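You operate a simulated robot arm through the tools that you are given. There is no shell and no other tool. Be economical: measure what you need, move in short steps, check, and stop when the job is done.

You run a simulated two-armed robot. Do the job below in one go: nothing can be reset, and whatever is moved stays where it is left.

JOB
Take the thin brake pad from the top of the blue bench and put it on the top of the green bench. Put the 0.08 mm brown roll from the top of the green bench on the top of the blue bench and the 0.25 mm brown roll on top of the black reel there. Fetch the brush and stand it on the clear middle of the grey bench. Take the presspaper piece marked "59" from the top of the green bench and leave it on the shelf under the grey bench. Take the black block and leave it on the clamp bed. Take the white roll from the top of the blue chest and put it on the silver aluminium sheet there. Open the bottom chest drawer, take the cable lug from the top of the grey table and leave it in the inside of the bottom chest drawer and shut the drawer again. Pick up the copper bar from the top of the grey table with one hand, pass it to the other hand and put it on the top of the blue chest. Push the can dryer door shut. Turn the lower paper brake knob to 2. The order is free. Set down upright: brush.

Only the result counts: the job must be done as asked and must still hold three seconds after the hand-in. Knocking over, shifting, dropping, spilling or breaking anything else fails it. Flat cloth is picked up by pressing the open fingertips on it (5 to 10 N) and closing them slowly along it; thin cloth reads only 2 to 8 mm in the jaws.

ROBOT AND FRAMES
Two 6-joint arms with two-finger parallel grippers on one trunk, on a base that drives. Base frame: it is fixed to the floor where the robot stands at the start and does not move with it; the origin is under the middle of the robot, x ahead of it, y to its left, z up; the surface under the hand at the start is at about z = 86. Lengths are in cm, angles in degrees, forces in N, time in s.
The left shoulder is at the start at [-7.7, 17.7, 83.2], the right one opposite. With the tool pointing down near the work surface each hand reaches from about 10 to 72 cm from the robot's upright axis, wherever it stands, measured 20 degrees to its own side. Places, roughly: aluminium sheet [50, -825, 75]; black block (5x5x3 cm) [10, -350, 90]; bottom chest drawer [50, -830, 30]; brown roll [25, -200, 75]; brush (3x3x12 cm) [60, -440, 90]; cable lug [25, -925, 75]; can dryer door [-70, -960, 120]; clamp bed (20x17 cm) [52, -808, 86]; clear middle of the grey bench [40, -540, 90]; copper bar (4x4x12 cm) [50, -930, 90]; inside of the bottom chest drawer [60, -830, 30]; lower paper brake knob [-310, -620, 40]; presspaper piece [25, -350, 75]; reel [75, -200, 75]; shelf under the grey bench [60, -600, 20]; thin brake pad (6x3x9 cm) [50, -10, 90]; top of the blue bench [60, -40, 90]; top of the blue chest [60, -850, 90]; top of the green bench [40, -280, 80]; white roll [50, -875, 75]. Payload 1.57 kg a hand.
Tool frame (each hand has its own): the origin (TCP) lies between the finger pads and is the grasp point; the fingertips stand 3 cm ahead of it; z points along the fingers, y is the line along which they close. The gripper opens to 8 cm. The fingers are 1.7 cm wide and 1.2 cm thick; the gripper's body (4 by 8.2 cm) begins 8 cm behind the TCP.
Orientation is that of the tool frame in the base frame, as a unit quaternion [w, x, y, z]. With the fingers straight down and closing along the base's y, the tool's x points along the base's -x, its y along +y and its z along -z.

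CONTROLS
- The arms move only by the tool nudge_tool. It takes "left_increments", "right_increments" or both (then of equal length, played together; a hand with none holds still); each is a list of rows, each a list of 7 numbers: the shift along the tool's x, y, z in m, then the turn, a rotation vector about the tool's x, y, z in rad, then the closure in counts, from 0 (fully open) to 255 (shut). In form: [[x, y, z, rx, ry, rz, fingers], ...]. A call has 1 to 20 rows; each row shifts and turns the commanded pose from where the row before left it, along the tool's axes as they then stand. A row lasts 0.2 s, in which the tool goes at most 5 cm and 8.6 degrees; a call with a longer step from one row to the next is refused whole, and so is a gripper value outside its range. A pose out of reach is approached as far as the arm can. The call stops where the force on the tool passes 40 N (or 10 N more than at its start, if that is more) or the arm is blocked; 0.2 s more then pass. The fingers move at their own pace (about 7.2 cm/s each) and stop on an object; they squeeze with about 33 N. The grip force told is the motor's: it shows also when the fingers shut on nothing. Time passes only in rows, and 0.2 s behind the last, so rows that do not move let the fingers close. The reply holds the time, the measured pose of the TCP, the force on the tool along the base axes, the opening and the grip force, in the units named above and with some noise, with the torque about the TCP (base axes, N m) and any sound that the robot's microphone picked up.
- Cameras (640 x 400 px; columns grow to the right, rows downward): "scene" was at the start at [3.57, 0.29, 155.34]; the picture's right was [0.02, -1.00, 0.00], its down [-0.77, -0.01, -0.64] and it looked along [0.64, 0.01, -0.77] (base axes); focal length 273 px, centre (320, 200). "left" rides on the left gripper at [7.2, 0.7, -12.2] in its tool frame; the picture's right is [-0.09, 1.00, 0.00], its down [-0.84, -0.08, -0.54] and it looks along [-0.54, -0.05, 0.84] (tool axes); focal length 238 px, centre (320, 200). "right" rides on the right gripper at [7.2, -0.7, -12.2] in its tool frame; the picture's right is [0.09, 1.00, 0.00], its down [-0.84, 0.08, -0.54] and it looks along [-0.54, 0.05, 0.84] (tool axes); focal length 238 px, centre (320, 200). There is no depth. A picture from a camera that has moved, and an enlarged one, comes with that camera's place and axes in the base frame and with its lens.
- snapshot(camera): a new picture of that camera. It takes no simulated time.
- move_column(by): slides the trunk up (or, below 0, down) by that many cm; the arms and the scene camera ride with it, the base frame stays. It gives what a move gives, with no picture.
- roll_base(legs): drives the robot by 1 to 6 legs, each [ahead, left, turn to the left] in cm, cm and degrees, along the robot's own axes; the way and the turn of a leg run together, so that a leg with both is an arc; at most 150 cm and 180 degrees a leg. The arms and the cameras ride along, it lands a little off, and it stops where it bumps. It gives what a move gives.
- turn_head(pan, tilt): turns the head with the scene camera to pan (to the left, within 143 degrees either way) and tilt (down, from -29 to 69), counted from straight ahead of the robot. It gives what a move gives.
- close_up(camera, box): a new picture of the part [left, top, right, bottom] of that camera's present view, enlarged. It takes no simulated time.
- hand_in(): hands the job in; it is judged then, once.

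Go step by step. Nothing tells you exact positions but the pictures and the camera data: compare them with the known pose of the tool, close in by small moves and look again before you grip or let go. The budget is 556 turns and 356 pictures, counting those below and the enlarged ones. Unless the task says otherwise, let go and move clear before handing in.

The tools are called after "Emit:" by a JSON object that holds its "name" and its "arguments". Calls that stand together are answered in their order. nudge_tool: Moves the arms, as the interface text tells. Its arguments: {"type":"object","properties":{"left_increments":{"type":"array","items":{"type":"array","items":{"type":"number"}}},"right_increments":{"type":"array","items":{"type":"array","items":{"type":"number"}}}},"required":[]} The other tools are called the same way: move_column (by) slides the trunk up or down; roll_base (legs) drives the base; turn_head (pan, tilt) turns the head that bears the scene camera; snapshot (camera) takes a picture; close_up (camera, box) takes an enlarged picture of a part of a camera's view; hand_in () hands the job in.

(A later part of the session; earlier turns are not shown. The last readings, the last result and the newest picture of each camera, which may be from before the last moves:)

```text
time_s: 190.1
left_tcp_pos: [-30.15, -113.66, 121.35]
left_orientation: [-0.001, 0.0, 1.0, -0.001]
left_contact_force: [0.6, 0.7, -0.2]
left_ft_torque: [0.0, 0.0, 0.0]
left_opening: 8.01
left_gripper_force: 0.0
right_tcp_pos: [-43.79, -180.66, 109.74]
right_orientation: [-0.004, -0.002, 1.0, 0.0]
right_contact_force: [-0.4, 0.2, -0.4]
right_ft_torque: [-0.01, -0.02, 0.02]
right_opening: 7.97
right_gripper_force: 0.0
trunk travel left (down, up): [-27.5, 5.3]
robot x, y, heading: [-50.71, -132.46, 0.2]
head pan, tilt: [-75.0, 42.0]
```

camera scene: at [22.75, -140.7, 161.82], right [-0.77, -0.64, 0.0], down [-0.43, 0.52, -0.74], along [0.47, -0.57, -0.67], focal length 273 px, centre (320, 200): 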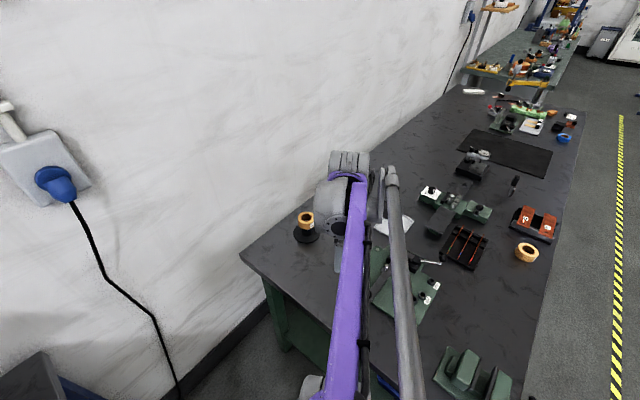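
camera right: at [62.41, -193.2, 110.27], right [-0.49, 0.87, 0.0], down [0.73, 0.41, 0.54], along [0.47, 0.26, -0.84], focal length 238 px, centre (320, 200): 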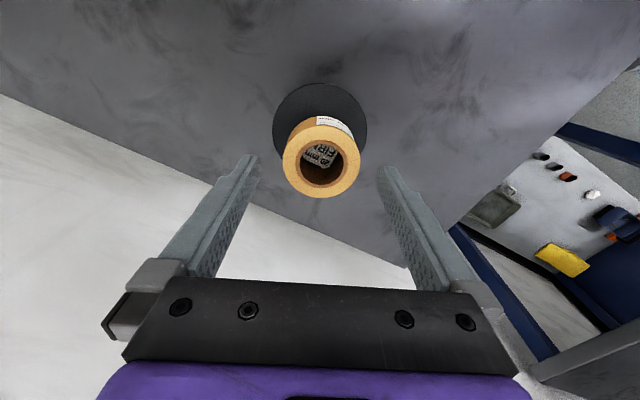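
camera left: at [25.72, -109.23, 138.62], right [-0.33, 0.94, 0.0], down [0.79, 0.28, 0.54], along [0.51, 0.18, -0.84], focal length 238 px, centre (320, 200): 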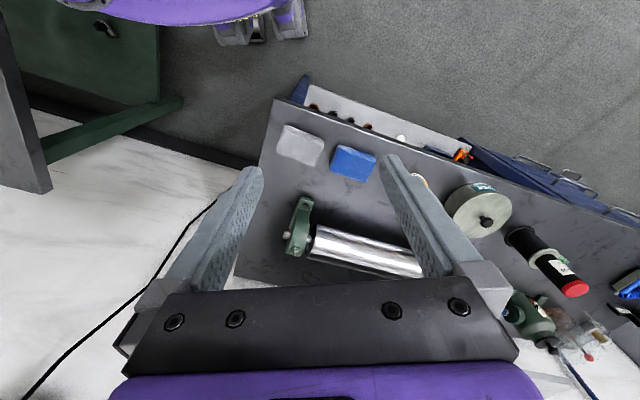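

Emit:
{"name": "nudge_tool", "arguments": {"right_increments": [[-0.03, 0.035, -0.015, 0, 0, 0, 0], [-0.03, 0.035, -0.015, 0, 0, 0, 0], [-0.03, 0.035, -0.015, 0, 0, 0, 0], [-0.03, 0.035, -0.015, 0, 0, 0, 0], [-0.03, 0.035, -0.015, 0, 0, 0, 0], [-0.03, 0.035, -0.015, 0, 0, 0, 0], [0, 0.035, 0, 0, 0, 0, 0]]}}

Emit:
{"name": "roll_base", "arguments": {"legs": [[0, -145, 0], [0, -60, 0]]}}

Emit:
{"name": "turn_head", "arguments": {"pan": 0, "tilt": 40}}

Emit:
{"name": "snapshot", "arguments": {"camera": "scene"}}

```text
time_s: 191.7
left_tcp_pos: [-30.23, -113.59, 121.45]
left_orientation: [0.0, -0.001, 1.0, 0.001]
left_contact_force: [-0.1, -0.2, -0.4]
left_ft_torque: [0.01, -0.01, -0.01]
left_opening: 8.0
left_gripper_force: 0.0
right_tcp_pos: [-25.85, -155.87, 118.63]
right_orientation: [-0.002, -0.001, 1.0, -0.001]
right_contact_force: [0.0, 0.0, -0.2]
right_ft_torque: [-0.04, -0.07, 0.08]
right_opening: 8.0
right_gripper_force: 0.0
trunk travel left (down, up): [-27.5, 5.3]
robot x, y, heading: [-50.88, -132.33, 0.3]
head pan, tilt: [-75.0, 42.0]
```

```text
time_s: 209.8
left_tcp_pos: [-30.83, -318.36, 121.29]
left_orientation: [-0.001, 0.005, 1.0, 0.0]
left_contact_force: [0.3, -0.2, 0.6]
left_ft_torque: [0.0, 0.02, 0.0]
left_opening: 7.99
left_gripper_force: 0.0
right_tcp_pos: [-26.88, -360.82, 118.69]
right_orientation: [-0.003, 0.004, 1.0, 0.0]
right_contact_force: [0.2, -0.3, 0.5]
right_ft_torque: [0.02, 0.01, -0.02]
right_opening: 8.02
right_gripper_force: 0.0
trunk travel left (down, up): [-27.5, 5.3]
robot x, y, heading: [-51.79, -337.04, -0.4]
head pan, tilt: [-75.0, 42.0]
```

```text
time_s: 211.3
left_tcp_pos: [-30.73, -318.31, 121.33]
left_orientation: [-0.001, 0.004, 1.0, 0.0]
left_contact_force: [0.5, 0.1, 0.6]
left_ft_torque: [0.01, -0.04, -0.04]
left_opening: 8.01
left_gripper_force: 0.0
right_tcp_pos: [-26.94, -360.8, 118.6]
right_orientation: [-0.004, 0.004, 1.0, -0.001]
right_contact_force: [-0.9, 0.5, -0.5]
right_ft_torque: [-0.01, -0.03, 0.01]
right_opening: 7.97
right_gripper_force: 0.1
trunk travel left (down, up): [-27.5, 5.3]
robot x, y, heading: [-52.01, -336.94, -0.5]
head pan, tilt: [0.0, 40.0]
```

```text
282 pictures are left
camera scene: at [-47.43, -336.89, 156.81], right [-0.01, -1.0, 0.0], down [-0.64, 0.01, -0.77], along [0.77, -0.01, -0.64], focal length 273 px, centre (320, 200)
```

scene: 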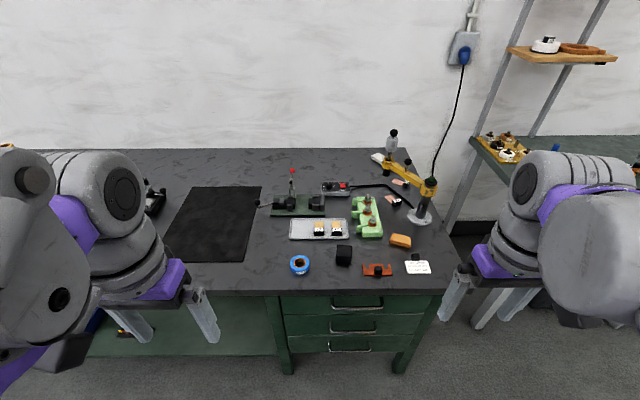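

Emit:
{"name": "close_up", "arguments": {"camera": "scene", "box": [270, 140, 460, 290]}}

Emit:
{"name": "close_up", "arguments": {"camera": "scene", "box": [370, 170, 440, 225]}}

Emit:
{"name": "close_up", "arguments": {"camera": "scene", "box": [325, 225, 435, 285]}}

```text
2.67 times, centred on (365, 215) of scene
camera zoom: at [-47.43, -336.89, 156.81], right [-0.01, -1.0, 0.0], down [-0.64, 0.01, -0.77], along [0.77, -0.01, -0.64], focal length 729 px, centre (200, 160)
```

zoom: 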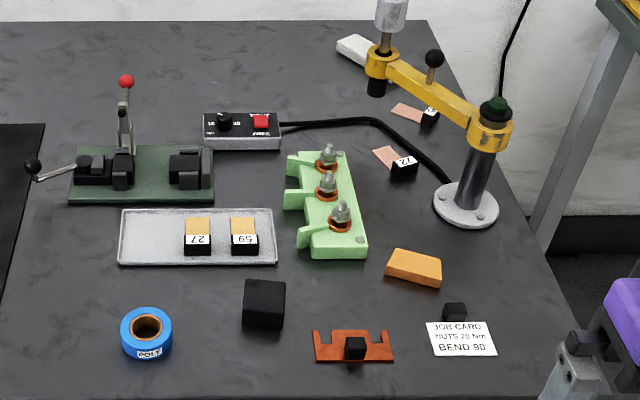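

```text
7.27 times, centred on (405, 198) of scene
camera zoom: at [-47.43, -336.89, 156.81], right [-0.01, -1.0, 0.0], down [-0.64, 0.01, -0.77], along [0.77, -0.01, -0.64], focal length 1988 px, centre (-298, 218)
```

zoom: 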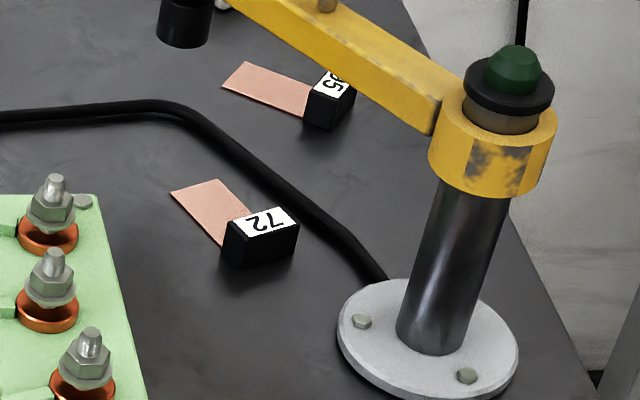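

```text
5.82 times, centred on (380, 255) of scene
camera zoom: at [-47.43, -336.89, 156.81], right [-0.01, -1.0, 0.0], down [-0.64, 0.01, -0.77], along [0.77, -0.01, -0.64], focal length 1591 px, centre (-29, -120)
```

zoom: 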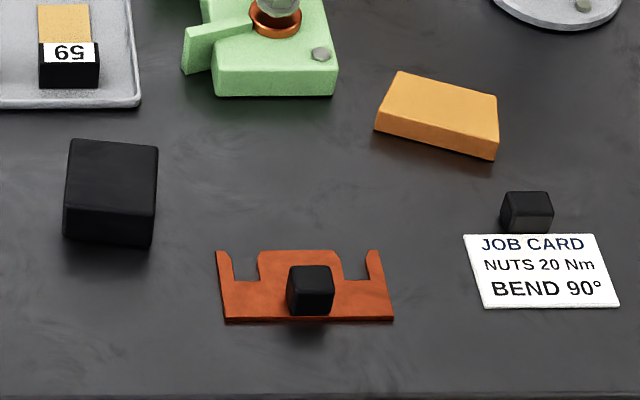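

Emit:
{"name": "close_up", "arguments": {"camera": "scene", "box": [312, 214, 350, 242]}}

```text
14.29 times, centred on (331, 228) of scene
camera zoom: at [-47.43, -336.89, 156.81], right [-0.01, -1.0, 0.0], down [-0.64, 0.01, -0.77], along [0.77, -0.01, -0.64], focal length 3906 px, centre (163, -200)
```

zoom: 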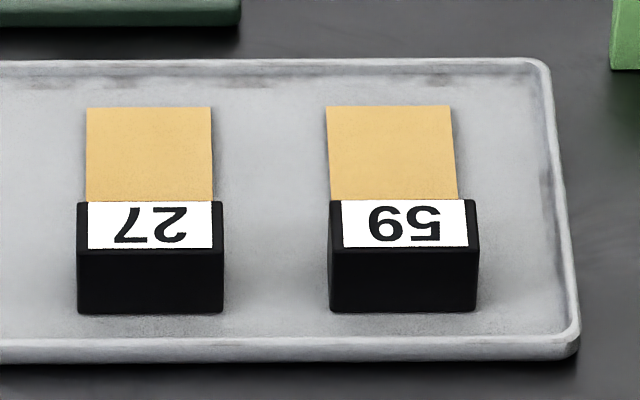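

The presspaper "59" (label upside down from here) is the right piece on the tray at about [18.6,-343.6]; the black block is at about [10.5,-345.4]. I drive closer and bring the right hand over "59" with partly closed fingers.

Emit:
{"name": "roll_base", "arguments": {"legs": [[13.5, 0, 0.5]]}}

Emit:
{"name": "nudge_tool", "arguments": {"right_increments": [[-0.04, 0.02, 0, 0, 0, 0, 89], [-0.04, 0.02, 0, 0, 0, 0, 89], [-0.04, 0.02, 0, 0, 0, 0, 89], [-0.04, 0.02, 0, 0, 0, 0, 89], [-0.04, 0.02, 0, 0, 0, 0, 89], [-0.04, 0.02, 0, 0, 0, 0, 89], [-0.04, 0.02, 0, 0, 0, 0, 89], [-0.035, 0.03, 0, 0, 0, 0, 89], [0, 0, 0.04, 0, 0, 0, 89], [0, 0, 0.04, 0, 0, 0, 89], [0, 0, 0.04, 0, 0, 0, 89], [0, 0, 0, 0, 0, 0, 89]]}}

Emit:
{"name": "snapshot", "arguments": {"camera": "right"}}

Emit:
{"name": "snapshot", "arguments": {"camera": "scene"}}

```text
time_s: 212.6
left_tcp_pos: [-17.55, -318.19, 121.32]
left_orientation: [0.001, 0.0, 1.0, 0.0]
left_contact_force: [0.5, 0.7, 0.5]
left_ft_torque: [-0.01, 0.02, 0.0]
left_opening: 8.01
left_gripper_force: 0.0
right_tcp_pos: [-13.31, -360.62, 118.62]
right_orientation: [-0.003, -0.001, 1.0, 0.0]
right_contact_force: [0.3, -0.4, -0.7]
right_ft_torque: [-0.02, 0.03, -0.05]
right_opening: 7.99
right_gripper_force: 0.0
trunk travel left (down, up): [-27.5, 5.3]
robot x, y, heading: [-38.17, -337.44, -0.2]
head pan, tilt: [0.0, 40.0]
```

```text
time_s: 215.2
left_tcp_pos: [-17.52, -318.23, 121.38]
left_orientation: [-0.001, 0.0, 1.0, 0.0]
left_contact_force: [-0.6, -0.2, 0.4]
left_ft_torque: [0.04, -0.01, 0.02]
left_opening: 7.99
left_gripper_force: 0.0
right_tcp_pos: [16.55, -344.07, 104.84]
right_orientation: [-0.003, 0.0, 1.0, 0.0]
right_contact_force: [-0.1, 0.3, -0.6]
right_ft_torque: [-0.02, 0.0, -0.02]
right_opening: 5.21
right_gripper_force: 0.0
right hand out of reach, approached as far as the arm can: row 8
trunk travel left (down, up): [-27.5, 5.3]
robot x, y, heading: [-38.15, -337.21, -0.0]
head pan, tilt: [0.0, 40.0]
```

```text
277 pictures are left
camera right: at [9.41, -344.62, 117.16], right [-0.09, 1.0, 0.0], down [0.84, 0.08, 0.54], along [0.53, 0.05, -0.84], focal length 238 px, centre (320, 200)
```

right: 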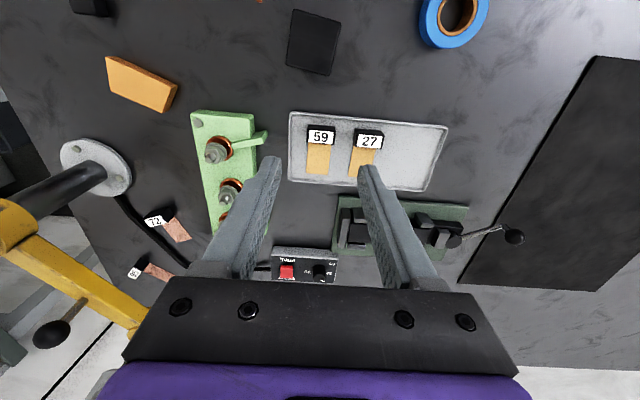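

```text
276 pictures are left
camera scene: at [-33.96, -336.9, 156.82], right [0.0, -1.0, 0.0], down [-0.64, 0.0, -0.77], along [0.77, 0.0, -0.64], focal length 273 px, centre (320, 200)
```

scene: 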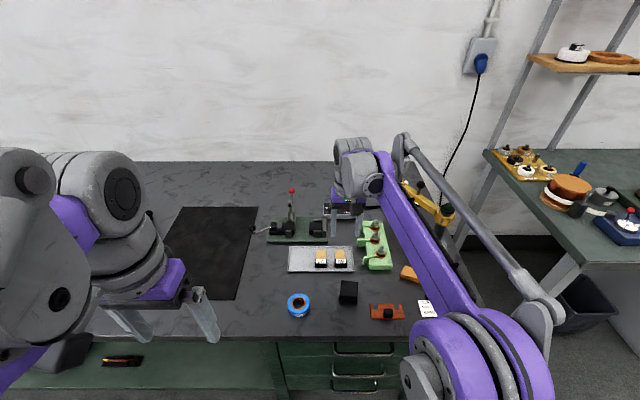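

Emit:
{"name": "nudge_tool", "arguments": {"right_increments": [[0.02, 0, 0, 0, 0, 0, 89], [0.02, 0, 0, 0, 0, 0, 89], [0.02, 0.0, 0, 0, 0, 0, 89], [0, 0, 0, 0, 0, 0, 89]]}}

Emit:
{"name": "roll_base", "arguments": {"legs": [[8, 0, 0]]}}

Emit:
{"name": "snapshot", "arguments": {"camera": "right"}}

```text
time_s: 216.2
left_tcp_pos: [-17.38, -318.18, 121.27]
left_orientation: [-0.001, 0.0, 1.0, 0.0]
left_contact_force: [0.3, -0.5, 0.6]
left_ft_torque: [0.01, 0.0, -0.03]
left_opening: 8.0
left_gripper_force: 0.0
right_tcp_pos: [10.67, -343.86, 105.04]
right_orientation: [-0.003, 0.0, 1.0, 0.001]
right_contact_force: [0.0, -0.4, -0.2]
right_ft_torque: [0.02, 0.01, 0.0]
right_opening: 5.21
right_gripper_force: 0.0
trunk travel left (down, up): [-27.5, 5.3]
robot x, y, heading: [-38.16, -337.19, 0.1]
head pan, tilt: [0.0, 40.0]
```

```text
time_s: 217.3
left_tcp_pos: [-9.75, -318.16, 121.23]
left_orientation: [-0.001, 0.0, 1.0, 0.0]
left_contact_force: [0.3, 0.0, 0.5]
left_ft_torque: [-0.03, 0.02, 0.0]
left_opening: 8.0
left_gripper_force: 0.0
right_tcp_pos: [18.46, -343.85, 104.9]
right_orientation: [-0.003, 0.0, 1.0, 0.0]
right_contact_force: [-0.5, 0.2, -0.4]
right_ft_torque: [-0.01, 0.01, -0.04]
right_opening: 5.21
right_gripper_force: 0.0
trunk travel left (down, up): [-27.5, 5.3]
robot x, y, heading: [-30.8, -337.31, 0.0]
head pan, tilt: [0.0, 40.0]
```

```text
275 pictures are left
camera right: at [11.29, -344.57, 117.25], right [-0.09, 1.0, 0.0], down [0.84, 0.08, 0.54], along [0.53, 0.05, -0.84], focal length 238 px, centre (320, 200)
```

right: 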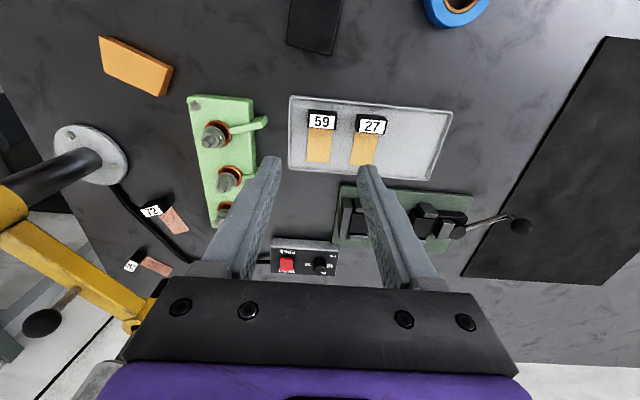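

Emit:
{"name": "nudge_tool", "arguments": {"right_increments": [[0, 0, 0.04, 0, 0, 0, 89], [0, 0, 0.04, 0, 0, 0, 89], [0, 0, 0.035, 0, 0, 0, 89], [0, 0, 0, 0, 0, 0, 89]]}}

Emit:
{"name": "snapshot", "arguments": {"camera": "right"}}

```text
time_s: 218.3
left_tcp_pos: [-9.7, -318.22, 121.36]
left_orientation: [-0.002, 0.0, 1.0, -0.001]
left_contact_force: [0.2, 0.4, -0.2]
left_ft_torque: [-0.01, -0.02, 0.0]
left_opening: 8.0
left_gripper_force: 0.1
right_tcp_pos: [18.22, -343.83, 93.51]
right_orientation: [-0.004, 0.0, 1.0, 0.001]
right_contact_force: [-0.3, -0.8, 0.6]
right_ft_torque: [0.03, 0.0, -0.02]
right_opening: 5.21
right_gripper_force: 0.1
trunk travel left (down, up): [-27.5, 5.3]
robot x, y, heading: [-30.41, -337.07, 0.1]
head pan, tilt: [0.0, 40.0]
```

```text
274 pictures are left
camera right: at [11.12, -344.56, 105.79], right [-0.09, 1.0, 0.0], down [0.84, 0.08, 0.54], along [0.53, 0.05, -0.84], focal length 238 px, centre (320, 200)
```

right: 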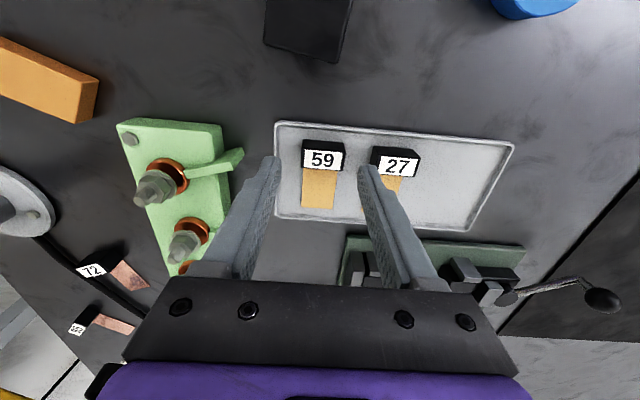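

Emit:
{"name": "nudge_tool", "arguments": {"right_increments": [[-0.003, 0, 0.02, 0, 0, 0, 89], [0, 0, 0.015, 0, 0, 0, 89], [0, 0, 0.005, 0, 0, 0, 89], [0, 0, 0.002, 0, 0, 0, 89], [0, 0, 0, 0, 0, 0, 180], [0, 0, 0, 0, 0, 0, 255], [0, 0, 0, 0, 0, 0, 255], [0, 0, 0, 0, 0, 0, 255]]}}

Emit:
{"name": "snapshot", "arguments": {"camera": "right"}}

```text
time_s: 220.1
left_tcp_pos: [-9.72, -318.26, 121.3]
left_orientation: [-0.001, 0.0, 1.0, 0.0]
left_contact_force: [0.1, 1.1, 0.8]
left_ft_torque: [0.01, 0.03, 0.02]
left_opening: 7.99
left_gripper_force: 0.1
right_tcp_pos: [18.45, -343.89, 89.29]
right_orientation: [-0.003, 0.0, 1.0, -0.001]
right_contact_force: [-0.4, -0.1, -0.5]
right_ft_torque: [0.0, 0.0, 0.02]
right_opening: 3.49
right_gripper_force: 33.0
trunk travel left (down, up): [-27.5, 5.3]
robot x, y, heading: [-30.39, -336.91, -0.1]
head pan, tilt: [0.0, 40.0]
```

```text
273 pictures are left
camera right: at [11.45, -344.54, 101.57], right [-0.09, 1.0, 0.0], down [0.84, 0.08, 0.54], along [0.53, 0.05, -0.84], focal length 238 px, centre (320, 200)
```

right: 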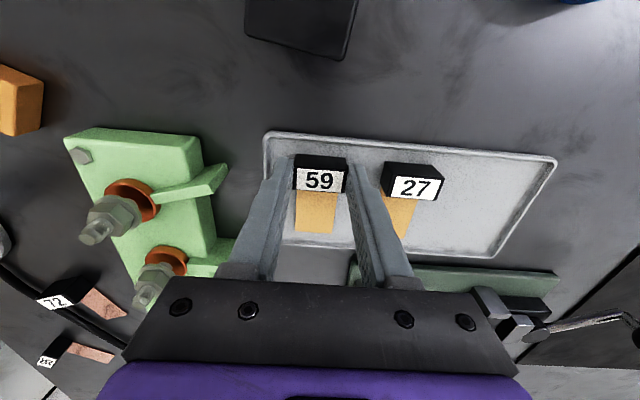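

Gripped "59" (3.49 cm). I lift it gently straight up and out, and tuck to the right.

Emit:
{"name": "nudge_tool", "arguments": {"right_increments": [[0, 0, -0.004, 0, 0, 0, 255], [0, 0, -0.008, 0, 0, 0, 255], [0, 0, -0.015, 0, 0, 0, 255], [0, 0, -0.02, 0, 0, 0, 255], [0, 0, -0.02, 0, 0, 0, 255], [0, 0, -0.02, 0, 0, 0, 255], [0, 0, -0.02, 0, 0, 0, 255], [0, 0, -0.02, 0, 0, 0, 255], [0, 0, -0.02, 0, 0, 0, 255], [0, 0, -0.02, 0, 0, 0, 255], [0, 0, -0.02, 0, 0, 0, 255], [0.03, 0, -0.02, 0, 0, 0, 255], [0.03, 0, -0.01, 0, 0, 0, 255], [0.03, -0.02, 0, 0, 0, 0, 255], [0.03, -0.02, 0, 0, 0, 0, 255], [0.03, -0.03, 0, 0, 0, 0, 255], [0.03, -0.03, 0, 0, 0, 0, 255], [0.03, -0.03, 0, 0, 0, 0, 255]]}}

Emit:
{"name": "snapshot", "arguments": {"camera": "right"}}

Emit:
{"name": "snapshot", "arguments": {"camera": "scene"}}

```text
time_s: 223.9
left_tcp_pos: [-9.88, -318.26, 121.25]
left_orientation: [0.001, 0.0, 1.0, 0.001]
left_contact_force: [0.1, -0.1, -1.0]
left_ft_torque: [0.0, -0.02, 0.01]
left_opening: 8.01
left_gripper_force: 0.1
right_tcp_pos: [-2.39, -356.94, 111.08]
right_orientation: [-0.003, 0.0, 1.0, 0.001]
right_contact_force: [0.0, 0.4, -1.0]
right_ft_torque: [-0.02, -0.02, -0.01]
right_opening: 3.47
right_gripper_force: 32.9
trunk travel left (down, up): [-27.5, 5.3]
robot x, y, heading: [-30.26, -337.08, 0.0]
head pan, tilt: [0.0, 40.0]
```

```text
272 pictures are left
camera right: at [-9.52, -357.66, 123.33], right [-0.09, 1.0, 0.0], down [0.84, 0.08, 0.54], along [0.53, 0.05, -0.84], focal length 238 px, centre (320, 200)
```

right: 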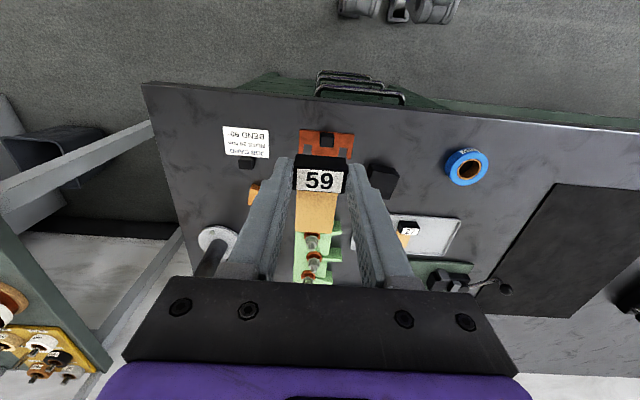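

```text
271 pictures are left
camera scene: at [-26.32, -336.92, 156.81], right [0.0, -1.0, 0.0], down [-0.64, 0.0, -0.77], along [0.77, 0.0, -0.64], focal length 273 px, centre (320, 200)
```

scene: 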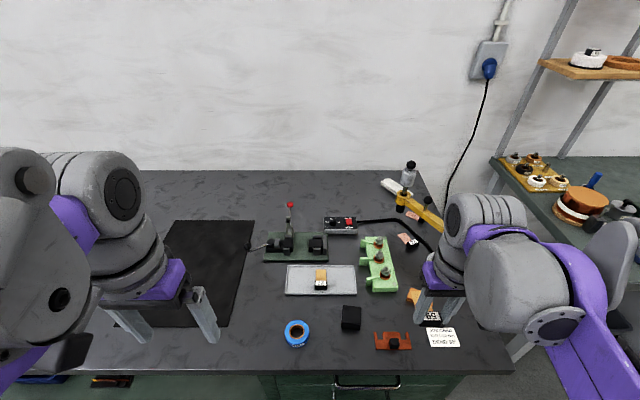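

Now the left hand goes to the black block, with the right hand moving further right.

Emit:
{"name": "nudge_tool", "arguments": {"left_increments": [[0, 0, 0, 0, 0, 0, 0], [0, 0, 0, 0, 0, 0, 0], [-0.025, -0.033, 0, 0, 0, 0, 0], [-0.025, -0.033, 0, 0, 0, 0, 0], [-0.025, -0.033, 0, 0, 0, 0, 0], [-0.025, -0.033, 0, 0, 0, 0, 0], [-0.025, -0.033, 0, 0, 0, 0, 0], [-0.025, -0.033, 0, 0, 0, 0, 0], [-0.025, -0.033, 0, 0, 0, 0, 0], [-0.02, -0.033, 0, 0, 0, 0, 0], [0, 0, 0.04, 0, 0, 0, 0], [0, 0, 0.04, 0, 0, 0, 0], [0, 0, 0.04, 0, 0, 0, 0], [0, 0, 0.03, 0, 0, 0, 0], [0, 0, 0, 0, 0, 0, 0]], "right_increments": [[0.01, -0.04, 0, 0, 0, 0, 255], [0.01, -0.04, 0, 0, 0, 0, 255], [0.01, -0.04, 0, 0, 0, 0, 255], [0.01, -0.02, 0, 0, 0, 0, 255], [0, 0, 0, 0, 0, 0, 255], [0, 0, 0, 0, 0, 0, 255], [0, 0, 0, 0, 0, 0, 255], [0, 0, 0, 0, 0, 0, 255], [0, 0, 0, 0, 0, 0, 255], [0, 0, 0, 0, 0, 0, 255], [0, 0, 0, 0, 0, 0, 255], [0, 0, 0, 0, 0, 0, 255], [0, 0, 0, 0, 0, 0, 255], [0, 0, 0, 0, 0, 0, 255], [0, 0, 0, 0, 0, 0, 255]]}}

Emit:
{"name": "snapshot", "arguments": {"camera": "left"}}

```text
time_s: 227.1
left_tcp_pos: [9.77, -344.72, 106.29]
left_orientation: [-0.002, 0.001, 1.0, 0.0]
left_contact_force: [0.1, 0.6, -0.8]
left_ft_torque: [0.0, 0.02, 0.0]
left_opening: 7.98
left_gripper_force: 0.0
right_tcp_pos: [-6.32, -370.91, 111.13]
right_orientation: [-0.003, 0.0, 1.0, 0.0]
right_contact_force: [-0.1, 0.5, -0.3]
right_ft_torque: [-0.02, 0.01, 0.01]
right_opening: 3.47
right_gripper_force: 33.0
trunk travel left (down, up): [-27.5, 5.3]
robot x, y, heading: [-30.66, -336.93, -0.0]
head pan, tilt: [0.0, 40.0]
```

```text
270 pictures are left
camera left: at [2.57, -344.06, 118.58], right [0.09, 1.0, 0.0], down [0.84, -0.08, 0.54], along [0.54, -0.05, -0.84], focal length 238 px, centre (320, 200)
```

left: 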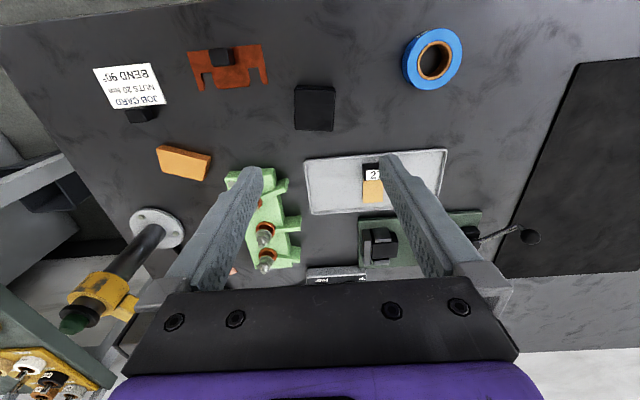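

Emit:
{"name": "nudge_tool", "arguments": {"left_increments": [[0.004, -0.005, 0.04, 0, 0, 0, 0], [0, 0, 0.04, 0, 0, 0, 0], [0, 0, 0.04, 0, 0, 0, 0], [0, 0, 0, 0, 0, 0, 0]]}}

Emit:
{"name": "snapshot", "arguments": {"camera": "left"}}

```text
time_s: 228.1
left_tcp_pos: [9.4, -345.17, 94.37]
left_orientation: [-0.001, 0.0, 1.0, 0.0]
left_contact_force: [0.1, -0.1, -0.4]
left_ft_torque: [0.01, 0.0, 0.0]
left_opening: 7.97
left_gripper_force: 0.1
right_tcp_pos: [-6.43, -370.94, 111.17]
right_orientation: [-0.004, 0.0, 1.0, 0.0]
right_contact_force: [0.3, -0.1, -0.1]
right_ft_torque: [0.0, 0.03, -0.03]
right_opening: 3.49
right_gripper_force: 33.5
trunk travel left (down, up): [-27.5, 5.3]
robot x, y, heading: [-30.93, -337.38, -0.2]
head pan, tilt: [0.0, 40.0]
```

```text
269 pictures are left
camera left: at [2.22, -344.55, 106.68], right [0.09, 1.0, 0.0], down [0.84, -0.08, 0.54], along [0.54, -0.05, -0.84], focal length 238 px, centre (320, 200)
```

left: 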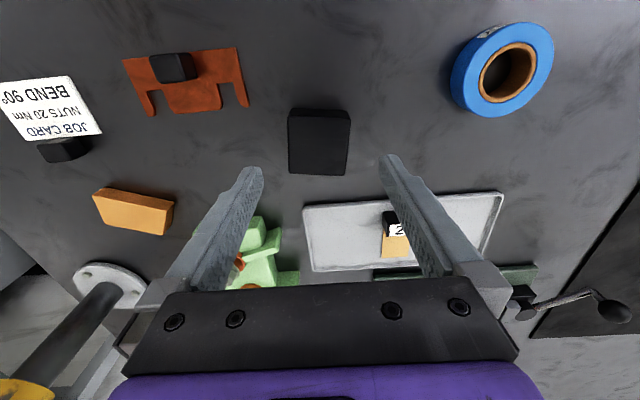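

Emit:
{"name": "nudge_tool", "arguments": {"left_increments": [[0.004, 0, 0.03, 0, 0, 0, 0], [0, 0, 0.025, 0, 0, 0, 0], [0, 0, 0.005, 0, 0, 0, 0], [0, 0, 0, 0, 0, 0, 120], [0, 0, 0, 0, 0, 0, 255], [0, 0, 0, 0, 0, 0, 255], [0, 0, 0, 0, 0, 0, 255], [0, 0, 0, 0, 0, 0, 255]]}}

Emit:
{"name": "nudge_tool", "arguments": {"left_increments": [[0, 0, -0.004, 0, 0, 0, 255], [0, 0, -0.008, 0, 0, 0, 255], [0, 0, -0.015, 0, 0, 0, 255], [0, 0, -0.02, 0, 0, 0, 255], [0, 0, -0.02, 0, 0, 0, 255], [0, 0, -0.02, 0, 0, 0, 255], [0, 0, -0.02, 0, 0, 0, 255], [0, 0, -0.02, 0, 0, 0, 255], [0, 0, -0.02, 0, 0, 0, 255], [0, 0, -0.02, 0, 0, 0, 255], [0, 0, -0.02, 0, 0, 0, 255], [0.03, 0.02, -0.02, 0, 0, 0, 255], [0.03, 0.03, -0.01, 0, 0, 0, 255], [0.03, 0.03, 0, 0, 0, 0, 255], [0.03, 0.03, 0, 0, 0, 0, 255], [0, 0.03, 0, 0, 0, 0, 255], [0, 0.03, 0, 0, 0, 0, 255], [0, 0.03, 0, 0, 0, 0, 255]]}}

Emit:
{"name": "snapshot", "arguments": {"camera": "left"}}

```text
time_s: 229.9
left_tcp_pos: [9.01, -345.21, 88.33]
left_orientation: [0.0, 0.0, 1.0, 0.0]
left_contact_force: [-0.4, -0.4, 0.9]
left_ft_torque: [-0.06, -0.02, -0.09]
left_opening: 5.02
left_gripper_force: 32.9
right_tcp_pos: [-6.32, -370.83, 111.22]
right_orientation: [-0.004, 0.0, 1.0, 0.0]
right_contact_force: [0.5, 0.7, -1.6]
right_ft_torque: [0.02, -0.01, 0.0]
right_opening: 3.45
right_gripper_force: 32.4
trunk travel left (down, up): [-27.5, 5.3]
robot x, y, heading: [-30.49, -337.52, 0.3]
head pan, tilt: [0.0, 40.0]
```

```text
time_s: 233.7
left_tcp_pos: [-2.96, -325.17, 110.05]
left_orientation: [-0.001, 0.0, 1.0, 0.0]
left_contact_force: [0.0, 1.0, -5.4]
left_ft_torque: [0.0, 0.02, 0.02]
left_opening: 4.97
left_gripper_force: 33.1
right_tcp_pos: [-6.35, -370.86, 111.13]
right_orientation: [-0.004, 0.0, 1.0, -0.001]
right_contact_force: [-0.3, 0.9, 0.0]
right_ft_torque: [-0.01, 0.0, 0.01]
right_opening: 3.49
right_gripper_force: 33.4
trunk travel left (down, up): [-27.5, 5.3]
robot x, y, heading: [-30.57, -337.06, 0.1]
head pan, tilt: [0.0, 40.0]
```

```text
268 pictures are left
camera left: at [-10.2, -324.47, 122.31], right [0.09, 1.0, 0.0], down [0.84, -0.08, 0.54], along [0.54, -0.05, -0.84], focal length 238 px, centre (320, 200)
```

left: 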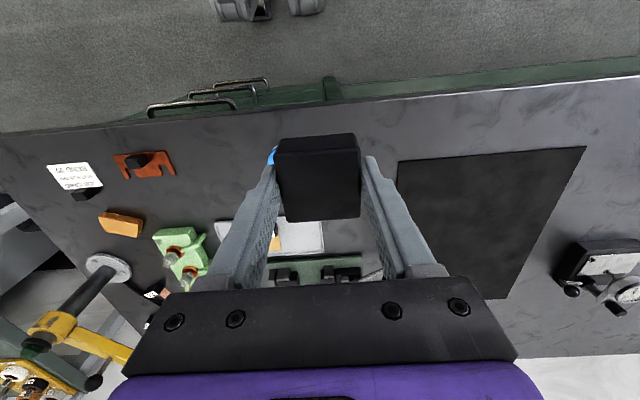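

Both pieces held. I back away and drive toward the grey bench.

Emit:
{"name": "roll_base", "arguments": {"legs": [[-35, 0, 0], [0, -140, 0]]}}

Emit:
{"name": "turn_head", "arguments": {"pan": 0, "tilt": 30}}

Emit:
{"name": "snapshot", "arguments": {"camera": "scene"}}

```text
time_s: 247.9
left_tcp_pos: [-37.23, -464.34, 110.08]
left_orientation: [-0.001, -0.005, 1.0, 0.001]
left_contact_force: [0.1, 1.1, -5.5]
left_ft_torque: [0.0, 0.01, -0.01]
left_opening: 4.95
left_gripper_force: 32.9
right_tcp_pos: [-40.12, -510.03, 111.17]
right_orientation: [-0.004, -0.006, 1.0, 0.0]
right_contact_force: [0.2, -0.5, -0.5]
right_ft_torque: [-0.03, 0.01, 0.01]
right_opening: 3.48
right_gripper_force: 33.2
trunk travel left (down, up): [-27.5, 5.3]
robot x, y, heading: [-64.85, -476.47, 1.1]
head pan, tilt: [0.0, 40.0]
```

```text
time_s: 248.7
left_tcp_pos: [-37.26, -464.32, 109.97]
left_orientation: [-0.002, -0.005, 1.0, 0.0]
left_contact_force: [-0.2, 0.2, -5.9]
left_ft_torque: [0.0, 0.01, 0.01]
left_opening: 4.97
left_gripper_force: 33.0
right_tcp_pos: [-40.11, -510.04, 111.14]
right_orientation: [-0.003, -0.006, 1.0, 0.001]
right_contact_force: [0.2, -0.3, -0.2]
right_ft_torque: [0.02, -0.01, 0.02]
right_opening: 3.5
right_gripper_force: 32.5
trunk travel left (down, up): [-27.5, 5.3]
robot x, y, heading: [-65.16, -476.65, 0.8]
head pan, tilt: [0.0, 30.0]
```

```text
267 pictures are left
camera scene: at [-59.79, -476.27, 158.34], right [0.01, -1.0, 0.0], down [-0.5, -0.01, -0.87], along [0.87, 0.01, -0.5], focal length 273 px, centre (320, 200)
```

scene: 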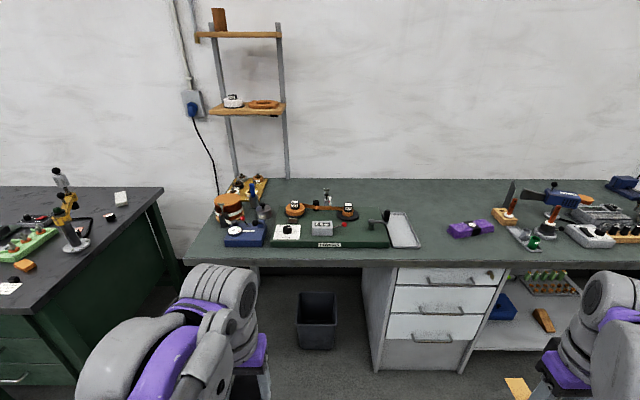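

Emit:
{"name": "roll_base", "arguments": {"legs": [[0, -120, -1]]}}

Emit:
{"name": "turn_head", "arguments": {"pan": 0, "tilt": 42}}

Emit:
{"name": "snapshot", "arguments": {"camera": "scene"}}

```text
time_s: 259.5
left_tcp_pos: [-37.08, -585.38, 109.99]
left_orientation: [-0.001, 0.006, 1.0, -0.001]
left_contact_force: [-0.3, -1.0, -5.1]
left_ft_torque: [-0.01, 0.01, 0.02]
left_opening: 4.97
left_gripper_force: 33.0
right_tcp_pos: [-41.02, -631.07, 111.24]
right_orientation: [-0.004, 0.006, 1.0, 0.0]
right_contact_force: [-0.1, -0.2, 0.2]
right_ft_torque: [-0.03, 0.01, -0.01]
right_opening: 3.48
right_gripper_force: 33.4
trunk travel left (down, up): [-27.5, 5.3]
robot x, y, heading: [-65.02, -597.48, -0.7]
head pan, tilt: [0.0, 30.0]
```

```text
time_s: 260.2
left_tcp_pos: [-37.01, -585.39, 109.96]
left_orientation: [-0.001, 0.006, 1.0, 0.0]
left_contact_force: [0.5, 0.0, -5.5]
left_ft_torque: [0.03, 0.02, 0.03]
left_opening: 4.96
left_gripper_force: 33.0
right_tcp_pos: [-40.93, -631.06, 111.17]
right_orientation: [-0.003, 0.006, 1.0, 0.0]
right_contact_force: [0.8, -0.1, -0.7]
right_ft_torque: [-0.01, 0.0, -0.06]
right_opening: 3.49
right_gripper_force: 32.5
trunk travel left (down, up): [-27.5, 5.3]
robot x, y, heading: [-64.73, -597.05, -0.8]
head pan, tilt: [0.0, 42.0]
```

```text
266 pictures are left
camera scene: at [-60.52, -596.84, 156.52], right [-0.01, -1.0, 0.0], down [-0.67, 0.01, -0.74], along [0.74, -0.01, -0.67], focal length 273 px, centre (320, 200)
```

scene: 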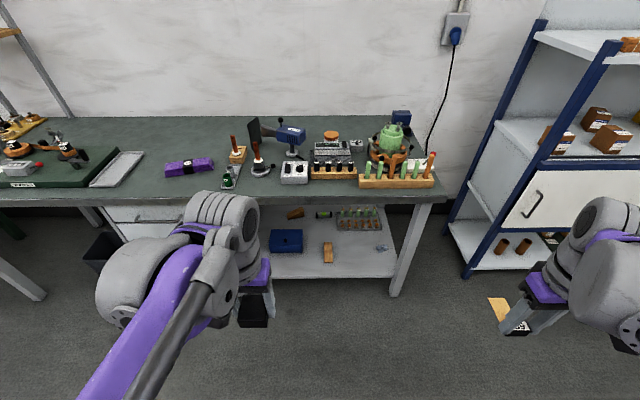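

The shelf under the grey bench (z≈20, front edge x≈30) has free space near [34,-622]. I lower the trunk and drive closer.

Emit:
{"name": "move_column", "arguments": {"by": -27}}

Emit:
{"name": "roll_base", "arguments": {"legs": [[34, 0, 0.7]]}}

Emit:
{"name": "snapshot", "arguments": {"camera": "scene"}}

Emit:
{"name": "snapshot", "arguments": {"camera": "right"}}

```text
time_s: 263.0
left_tcp_pos: [-37.18, -585.42, 82.95]
left_orientation: [-0.001, 0.006, 1.0, 0.0]
left_contact_force: [-0.4, -0.4, -6.2]
left_ft_torque: [-0.04, 0.03, -0.02]
left_opening: 4.98
left_gripper_force: 32.8
right_tcp_pos: [-40.97, -631.08, 84.04]
right_orientation: [-0.004, 0.007, 1.0, -0.001]
right_contact_force: [-0.8, 0.4, -0.2]
right_ft_torque: [-0.02, 0.0, 0.0]
right_opening: 3.46
right_gripper_force: 32.9
trunk travel left (down, up): [-0.5, 32.3]
robot x, y, heading: [-64.83, -596.92, -0.6]
head pan, tilt: [0.0, 42.0]
```

```text
time_s: 265.2
left_tcp_pos: [-3.12, -585.43, 83.02]
left_orientation: [0.0, 0.001, 1.0, 0.001]
left_contact_force: [0.9, 0.3, -6.5]
left_ft_torque: [0.01, 0.02, 0.04]
left_opening: 4.95
left_gripper_force: 33.1
right_tcp_pos: [-6.59, -631.03, 84.1]
right_orientation: [-0.003, 0.001, 1.0, 0.0]
right_contact_force: [-0.2, -0.5, -0.1]
right_ft_torque: [-0.01, 0.0, -0.03]
right_opening: 3.48
right_gripper_force: 32.9
trunk travel left (down, up): [-0.5, 32.3]
robot x, y, heading: [-30.75, -597.13, -0.0]
head pan, tilt: [0.0, 42.0]
```

```text
265 pictures are left
camera scene: at [-21.42, -597.04, 129.05], right [0.0, -1.0, 0.0], down [-0.67, 0.0, -0.74], along [0.74, 0.0, -0.67], focal length 273 px, centre (320, 200)
```

scene: 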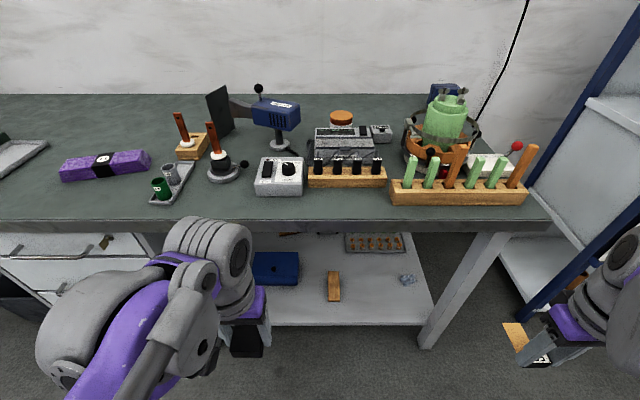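

```text
264 pictures are left
camera right: at [-13.65, -631.77, 96.39], right [-0.09, 1.0, 0.0], down [0.84, 0.08, 0.54], along [0.53, 0.05, -0.84], focal length 238 px, centre (320, 200)
```

right: 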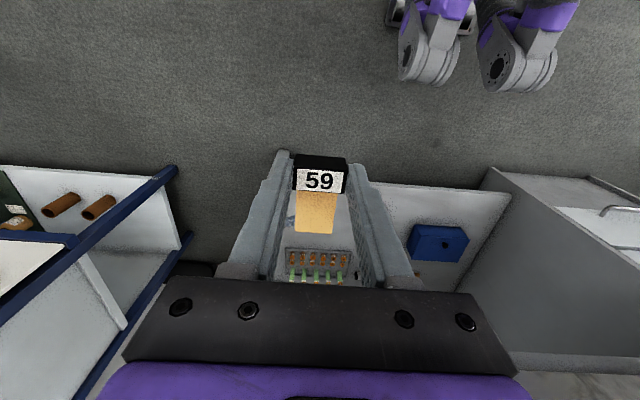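

Emit:
{"name": "nudge_tool", "arguments": {"right_increments": [[0, 0.01, 0.045, 0, 0, 0, 255], [0, 0.01, 0.045, 0, 0, 0, 255], [0, 0.01, 0.045, 0, 0, 0, 255], [0, 0.01, 0.045, 0, 0, 0, 255], [0, 0.01, 0.045, 0, 0, 0, 255], [0, 0.01, 0.045, 0, 0, 0, 255], [0, 0.01, 0.045, 0, 0, 0, 255], [0, 0.01, 0.045, 0, 0, 0, 255], [0, 0.01, 0.045, 0, 0, 0, 255], [0, 0.01, 0.045, 0, 0, 0, 255], [0, 0, 0, 0, 0, 0, 255]]}}

Emit:
{"name": "snapshot", "arguments": {"camera": "right"}}

```text
time_s: 267.6
left_tcp_pos: [-3.13, -585.39, 82.96]
left_orientation: [-0.001, 0.001, 1.0, 0.0]
left_contact_force: [0.2, 0.4, -5.2]
left_ft_torque: [0.02, 0.0, -0.02]
left_opening: 4.95
left_gripper_force: 33.1
right_tcp_pos: [-4.56, -621.37, 41.37]
right_orientation: [-0.004, 0.001, 1.0, 0.0]
right_contact_force: [-0.4, 0.1, 0.1]
right_ft_torque: [0.0, 0.03, -0.01]
right_opening: 3.46
right_gripper_force: 32.7
right hand out of reach, approached as far as the arm can: row 10
trunk travel left (down, up): [-0.5, 32.3]
robot x, y, heading: [-30.74, -597.66, -0.3]
head pan, tilt: [0.0, 42.0]
```

```text
263 pictures are left
camera right: at [-11.71, -622.02, 53.59], right [-0.09, 1.0, 0.0], down [0.84, 0.08, 0.54], along [0.53, 0.05, -0.84], focal length 238 px, centre (320, 200)
```

right: 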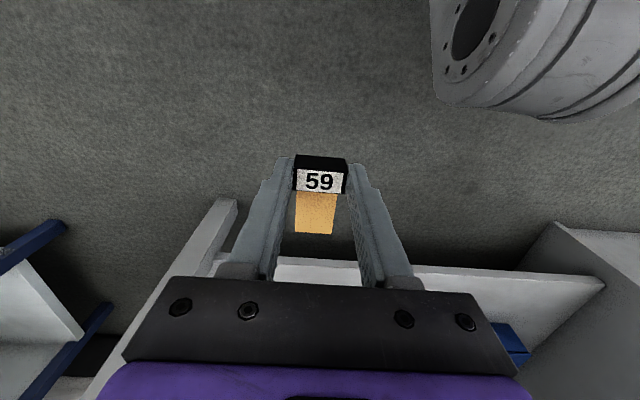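

Emit:
{"name": "nudge_tool", "arguments": {"right_increments": [[-0.04, 0, 0, 0, 0, 0, 255], [-0.04, 0, 0, 0, 0, 0, 255], [-0.04, 0, 0, 0, 0, 0, 255], [-0.04, 0, 0, 0, 0, 0, 255], [-0.04, 0, 0, 0, 0, 0, 255], [-0.04, 0, 0.01, 0, 0, 0, 255], [-0.04, 0, 0.01, 0, 0, 0, 255], [-0.04, 0, 0.01, 0, 0, 0, 255], [0, 0, 0, 0, 0, 0, 255]]}}

Emit:
{"name": "snapshot", "arguments": {"camera": "right"}}

Emit:
{"name": "snapshot", "arguments": {"camera": "scene"}}

```text
time_s: 269.6
left_tcp_pos: [-3.13, -585.41, 83.05]
left_orientation: [-0.001, 0.001, 1.0, 0.0]
left_contact_force: [-0.2, 0.7, -6.7]
left_ft_torque: [0.01, 0.02, 0.03]
left_opening: 4.95
left_gripper_force: 33.4
right_tcp_pos: [27.46, -621.34, 38.16]
right_orientation: [-0.003, 0.001, 1.0, 0.0]
right_contact_force: [0.4, 0.3, -0.7]
right_ft_torque: [0.03, 0.01, 0.01]
right_opening: 3.44
right_gripper_force: 32.9
trunk travel left (down, up): [-0.5, 32.3]
robot x, y, heading: [-30.6, -597.13, -0.1]
head pan, tilt: [0.0, 42.0]
```

```text
262 pictures are left
camera right: at [20.24, -621.97, 50.43], right [-0.09, 1.0, 0.0], down [0.84, 0.08, 0.54], along [0.53, 0.05, -0.84], focal length 238 px, centre (320, 200)
```

right: 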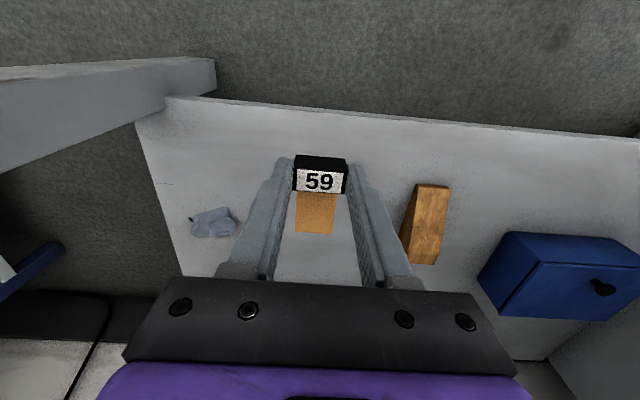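

```text
261 pictures are left
camera scene: at [-21.48, -597.04, 129.05], right [0.0, -1.0, 0.0], down [-0.67, 0.0, -0.74], along [0.74, 0.0, -0.67], focal length 273 px, centre (320, 200)
```

scene: 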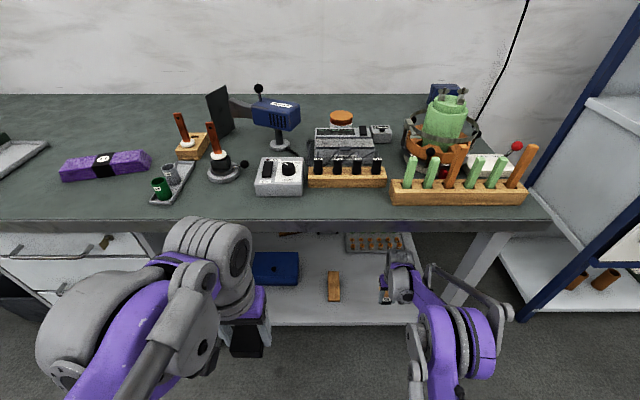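

Emit:
{"name": "nudge_tool", "arguments": {"right_increments": [[-0.035, 0, 0.02, 0, 0, 0, 255], [-0.035, 0, 0.02, 0, 0, 0, 255], [0, 0, 0.03, 0, 0, 0, 255], [0, 0, 0.03, 0, 0, 0, 255], [0, 0, 0, 0, 0, 0, 255]]}}

Emit:
{"name": "snapshot", "arguments": {"camera": "right"}}

```text
time_s: 270.8
left_tcp_pos: [-3.22, -585.39, 83.07]
left_orientation: [-0.001, 0.001, 1.0, -0.001]
left_contact_force: [-0.5, 0.4, -6.2]
left_ft_torque: [-0.02, 0.01, -0.02]
left_opening: 4.98
left_gripper_force: 33.1
right_tcp_pos: [34.21, -621.49, 28.09]
right_orientation: [-0.004, 0.001, 1.0, 0.0]
right_contact_force: [-0.4, 0.5, -0.7]
right_ft_torque: [0.03, 0.0, -0.02]
right_opening: 3.45
right_gripper_force: 32.5
trunk travel left (down, up): [-0.5, 32.3]
robot x, y, heading: [-31.04, -597.49, -0.2]
head pan, tilt: [0.0, 42.0]
```

```text
260 pictures are left
camera right: at [27.11, -622.13, 40.41], right [-0.09, 1.0, 0.0], down [0.84, 0.08, 0.54], along [0.53, 0.05, -0.84], focal length 238 px, centre (320, 200)
```

right: 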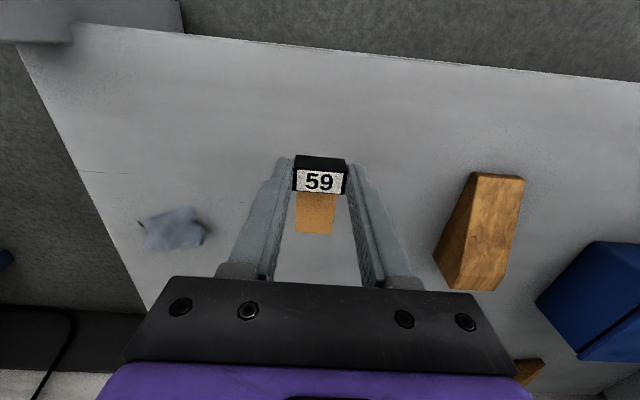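

Emit:
{"name": "nudge_tool", "arguments": {"right_increments": [[0, 0, 0.01, 0, 0, 0, 255], [0, 0, 0.01, 0, 0, 0, 255], [0, 0, 0.005, 0, 0, 0, 255], [0, 0, 0.005, 0, 0, 0, 255], [0, 0, 0.004, 0, 0, 0, 255], [0, 0, 0.004, 0, 0, 0, 255], [0, 0, 0.004, 0, 0, 0, 255], [0, 0, 0.004, 0, 0, 0, 255], [0, 0, 0.004, 0, 0, 0, 255], [0, 0, 0.004, 0, 0, 0, 255], [0, 0, 0.004, 0, 0, 0, 255], [0, 0, 0.004, 0, 0, 0, 255]]}}

```text
time_s: 273.4
left_tcp_pos: [-3.16, -585.34, 82.89]
left_orientation: [-0.001, 0.001, 1.0, 0.0]
left_contact_force: [-0.6, 0.4, -6.1]
left_ft_torque: [0.02, 0.0, 0.0]
left_opening: 4.97
left_gripper_force: 32.8
right_tcp_pos: [31.62, -621.18, 23.69]
right_orientation: [-0.003, 0.001, 1.0, 0.0]
right_contact_force: [0.2, 0.3, -0.4]
right_ft_torque: [0.02, -0.01, 0.0]
right_opening: 3.49
right_gripper_force: 32.9
right hand out of reach, approached as far as the arm can: row 2, 4, 6, 8, 10, 12
trunk travel left (down, up): [-0.5, 32.3]
robot x, y, heading: [-31.11, -597.71, -0.1]
head pan, tilt: [0.0, 42.0]
```

The arm is at its limit; I lift a little, pull the left hand back, and drive 7 cm closer.

Emit:
{"name": "nudge_tool", "arguments": {"right_increments": [[0.02, 0, -0.02, 0, 0, 0, 255], [0.02, 0, -0.02, 0, 0, 0, 255], [0.02, 0, -0.02, 0, 0, 0, 255], [0, 0, 0, 0, 0, 0, 255]], "left_increments": [[0.03, 0, 0, 0, 0, 0, 255], [0.03, 0, 0, 0, 0, 0, 255], [0.03, 0, 0, 0, 0, 0, 255], [0, 0, 0, 0, 0, 0, 255]]}}

Emit:
{"name": "roll_base", "arguments": {"legs": [[8, 0, 0]]}}

```text
time_s: 274.4
left_tcp_pos: [-12.19, -585.34, 82.9]
left_orientation: [-0.001, 0.001, 1.0, 0.002]
left_contact_force: [0.0, 0.4, -6.4]
left_ft_torque: [0.01, 0.02, -0.02]
left_opening: 4.96
left_gripper_force: 32.9
right_tcp_pos: [25.83, -621.07, 29.62]
right_orientation: [-0.004, 0.001, 1.0, 0.0]
right_contact_force: [-0.5, -0.6, 0.5]
right_ft_torque: [0.03, -0.04, 0.0]
right_opening: 3.45
right_gripper_force: 32.9
trunk travel left (down, up): [-0.5, 32.3]
robot x, y, heading: [-30.53, -596.97, -0.0]
head pan, tilt: [0.0, 42.0]
```

```text
time_s: 275.4
left_tcp_pos: [-4.18, -585.35, 82.9]
left_orientation: [-0.001, 0.001, 1.0, 0.0]
left_contact_force: [-0.9, 0.5, -5.5]
left_ft_torque: [-0.01, 0.03, -0.01]
left_opening: 4.99
left_gripper_force: 33.1
right_tcp_pos: [33.84, -621.11, 29.65]
right_orientation: [-0.003, 0.001, 1.0, -0.001]
right_contact_force: [0.1, 0.1, 0.1]
right_ft_torque: [0.01, 0.04, -0.04]
right_opening: 3.5
right_gripper_force: 32.8
trunk travel left (down, up): [-0.5, 32.3]
robot x, y, heading: [-22.96, -597.64, -0.4]
head pan, tilt: [0.0, 42.0]
```

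Emit:
{"name": "nudge_tool", "arguments": {"right_increments": [[0, 0, 0.02, 0, 0, 0, 255], [0, 0, 0.02, 0, 0, 0, 255], [0, 0, 0.01, 0, 0, 0, 255], [0, 0, 0.005, 0, 0, 0, 255], [0, 0, 0.004, 0, 0, 0, 255], [0, 0, 0.004, 0, 0, 0, 255], [0, 0, 0.004, 0, 0, 0, 255], [0, 0, 0.004, 0, 0, 0, 255], [0, 0, 0.004, 0, 0, 0, 255], [0, 0, 0.004, 0, 0, 0, 255]]}}

Emit:
{"name": "snapshot", "arguments": {"camera": "right"}}

```text
time_s: 277.6
left_tcp_pos: [-4.4, -585.31, 82.97]
left_orientation: [0.0, 0.001, 1.0, 0.0]
left_contact_force: [-0.2, 0.2, -5.2]
left_ft_torque: [0.0, 0.02, -0.06]
left_opening: 4.96
left_gripper_force: 32.9
right_tcp_pos: [33.82, -621.1, 21.93]
right_orientation: [-0.003, 0.001, 1.0, 0.0]
right_contact_force: [1.4, -0.6, 27.5]
right_ft_torque: [0.05, -0.08, -0.01]
right_opening: 3.48
right_gripper_force: 33.5
trunk travel left (down, up): [-0.5, 32.3]
robot x, y, heading: [-22.5, -597.37, -0.2]
head pan, tilt: [0.0, 42.0]
```

```text
259 pictures are left
camera right: at [26.64, -621.86, 34.22], right [-0.09, 1.0, 0.0], down [0.84, 0.08, 0.54], along [0.54, 0.05, -0.84], focal length 238 px, centre (320, 200)
```

right: 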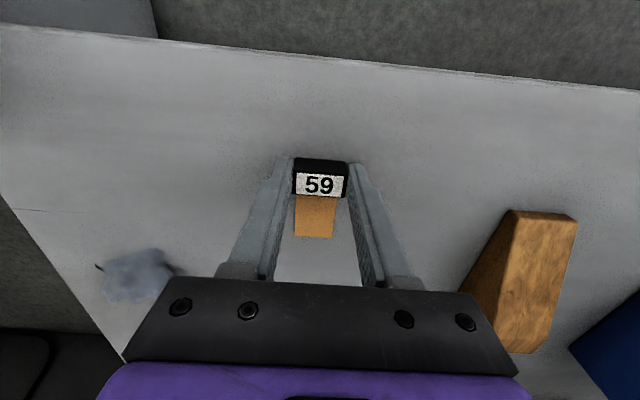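

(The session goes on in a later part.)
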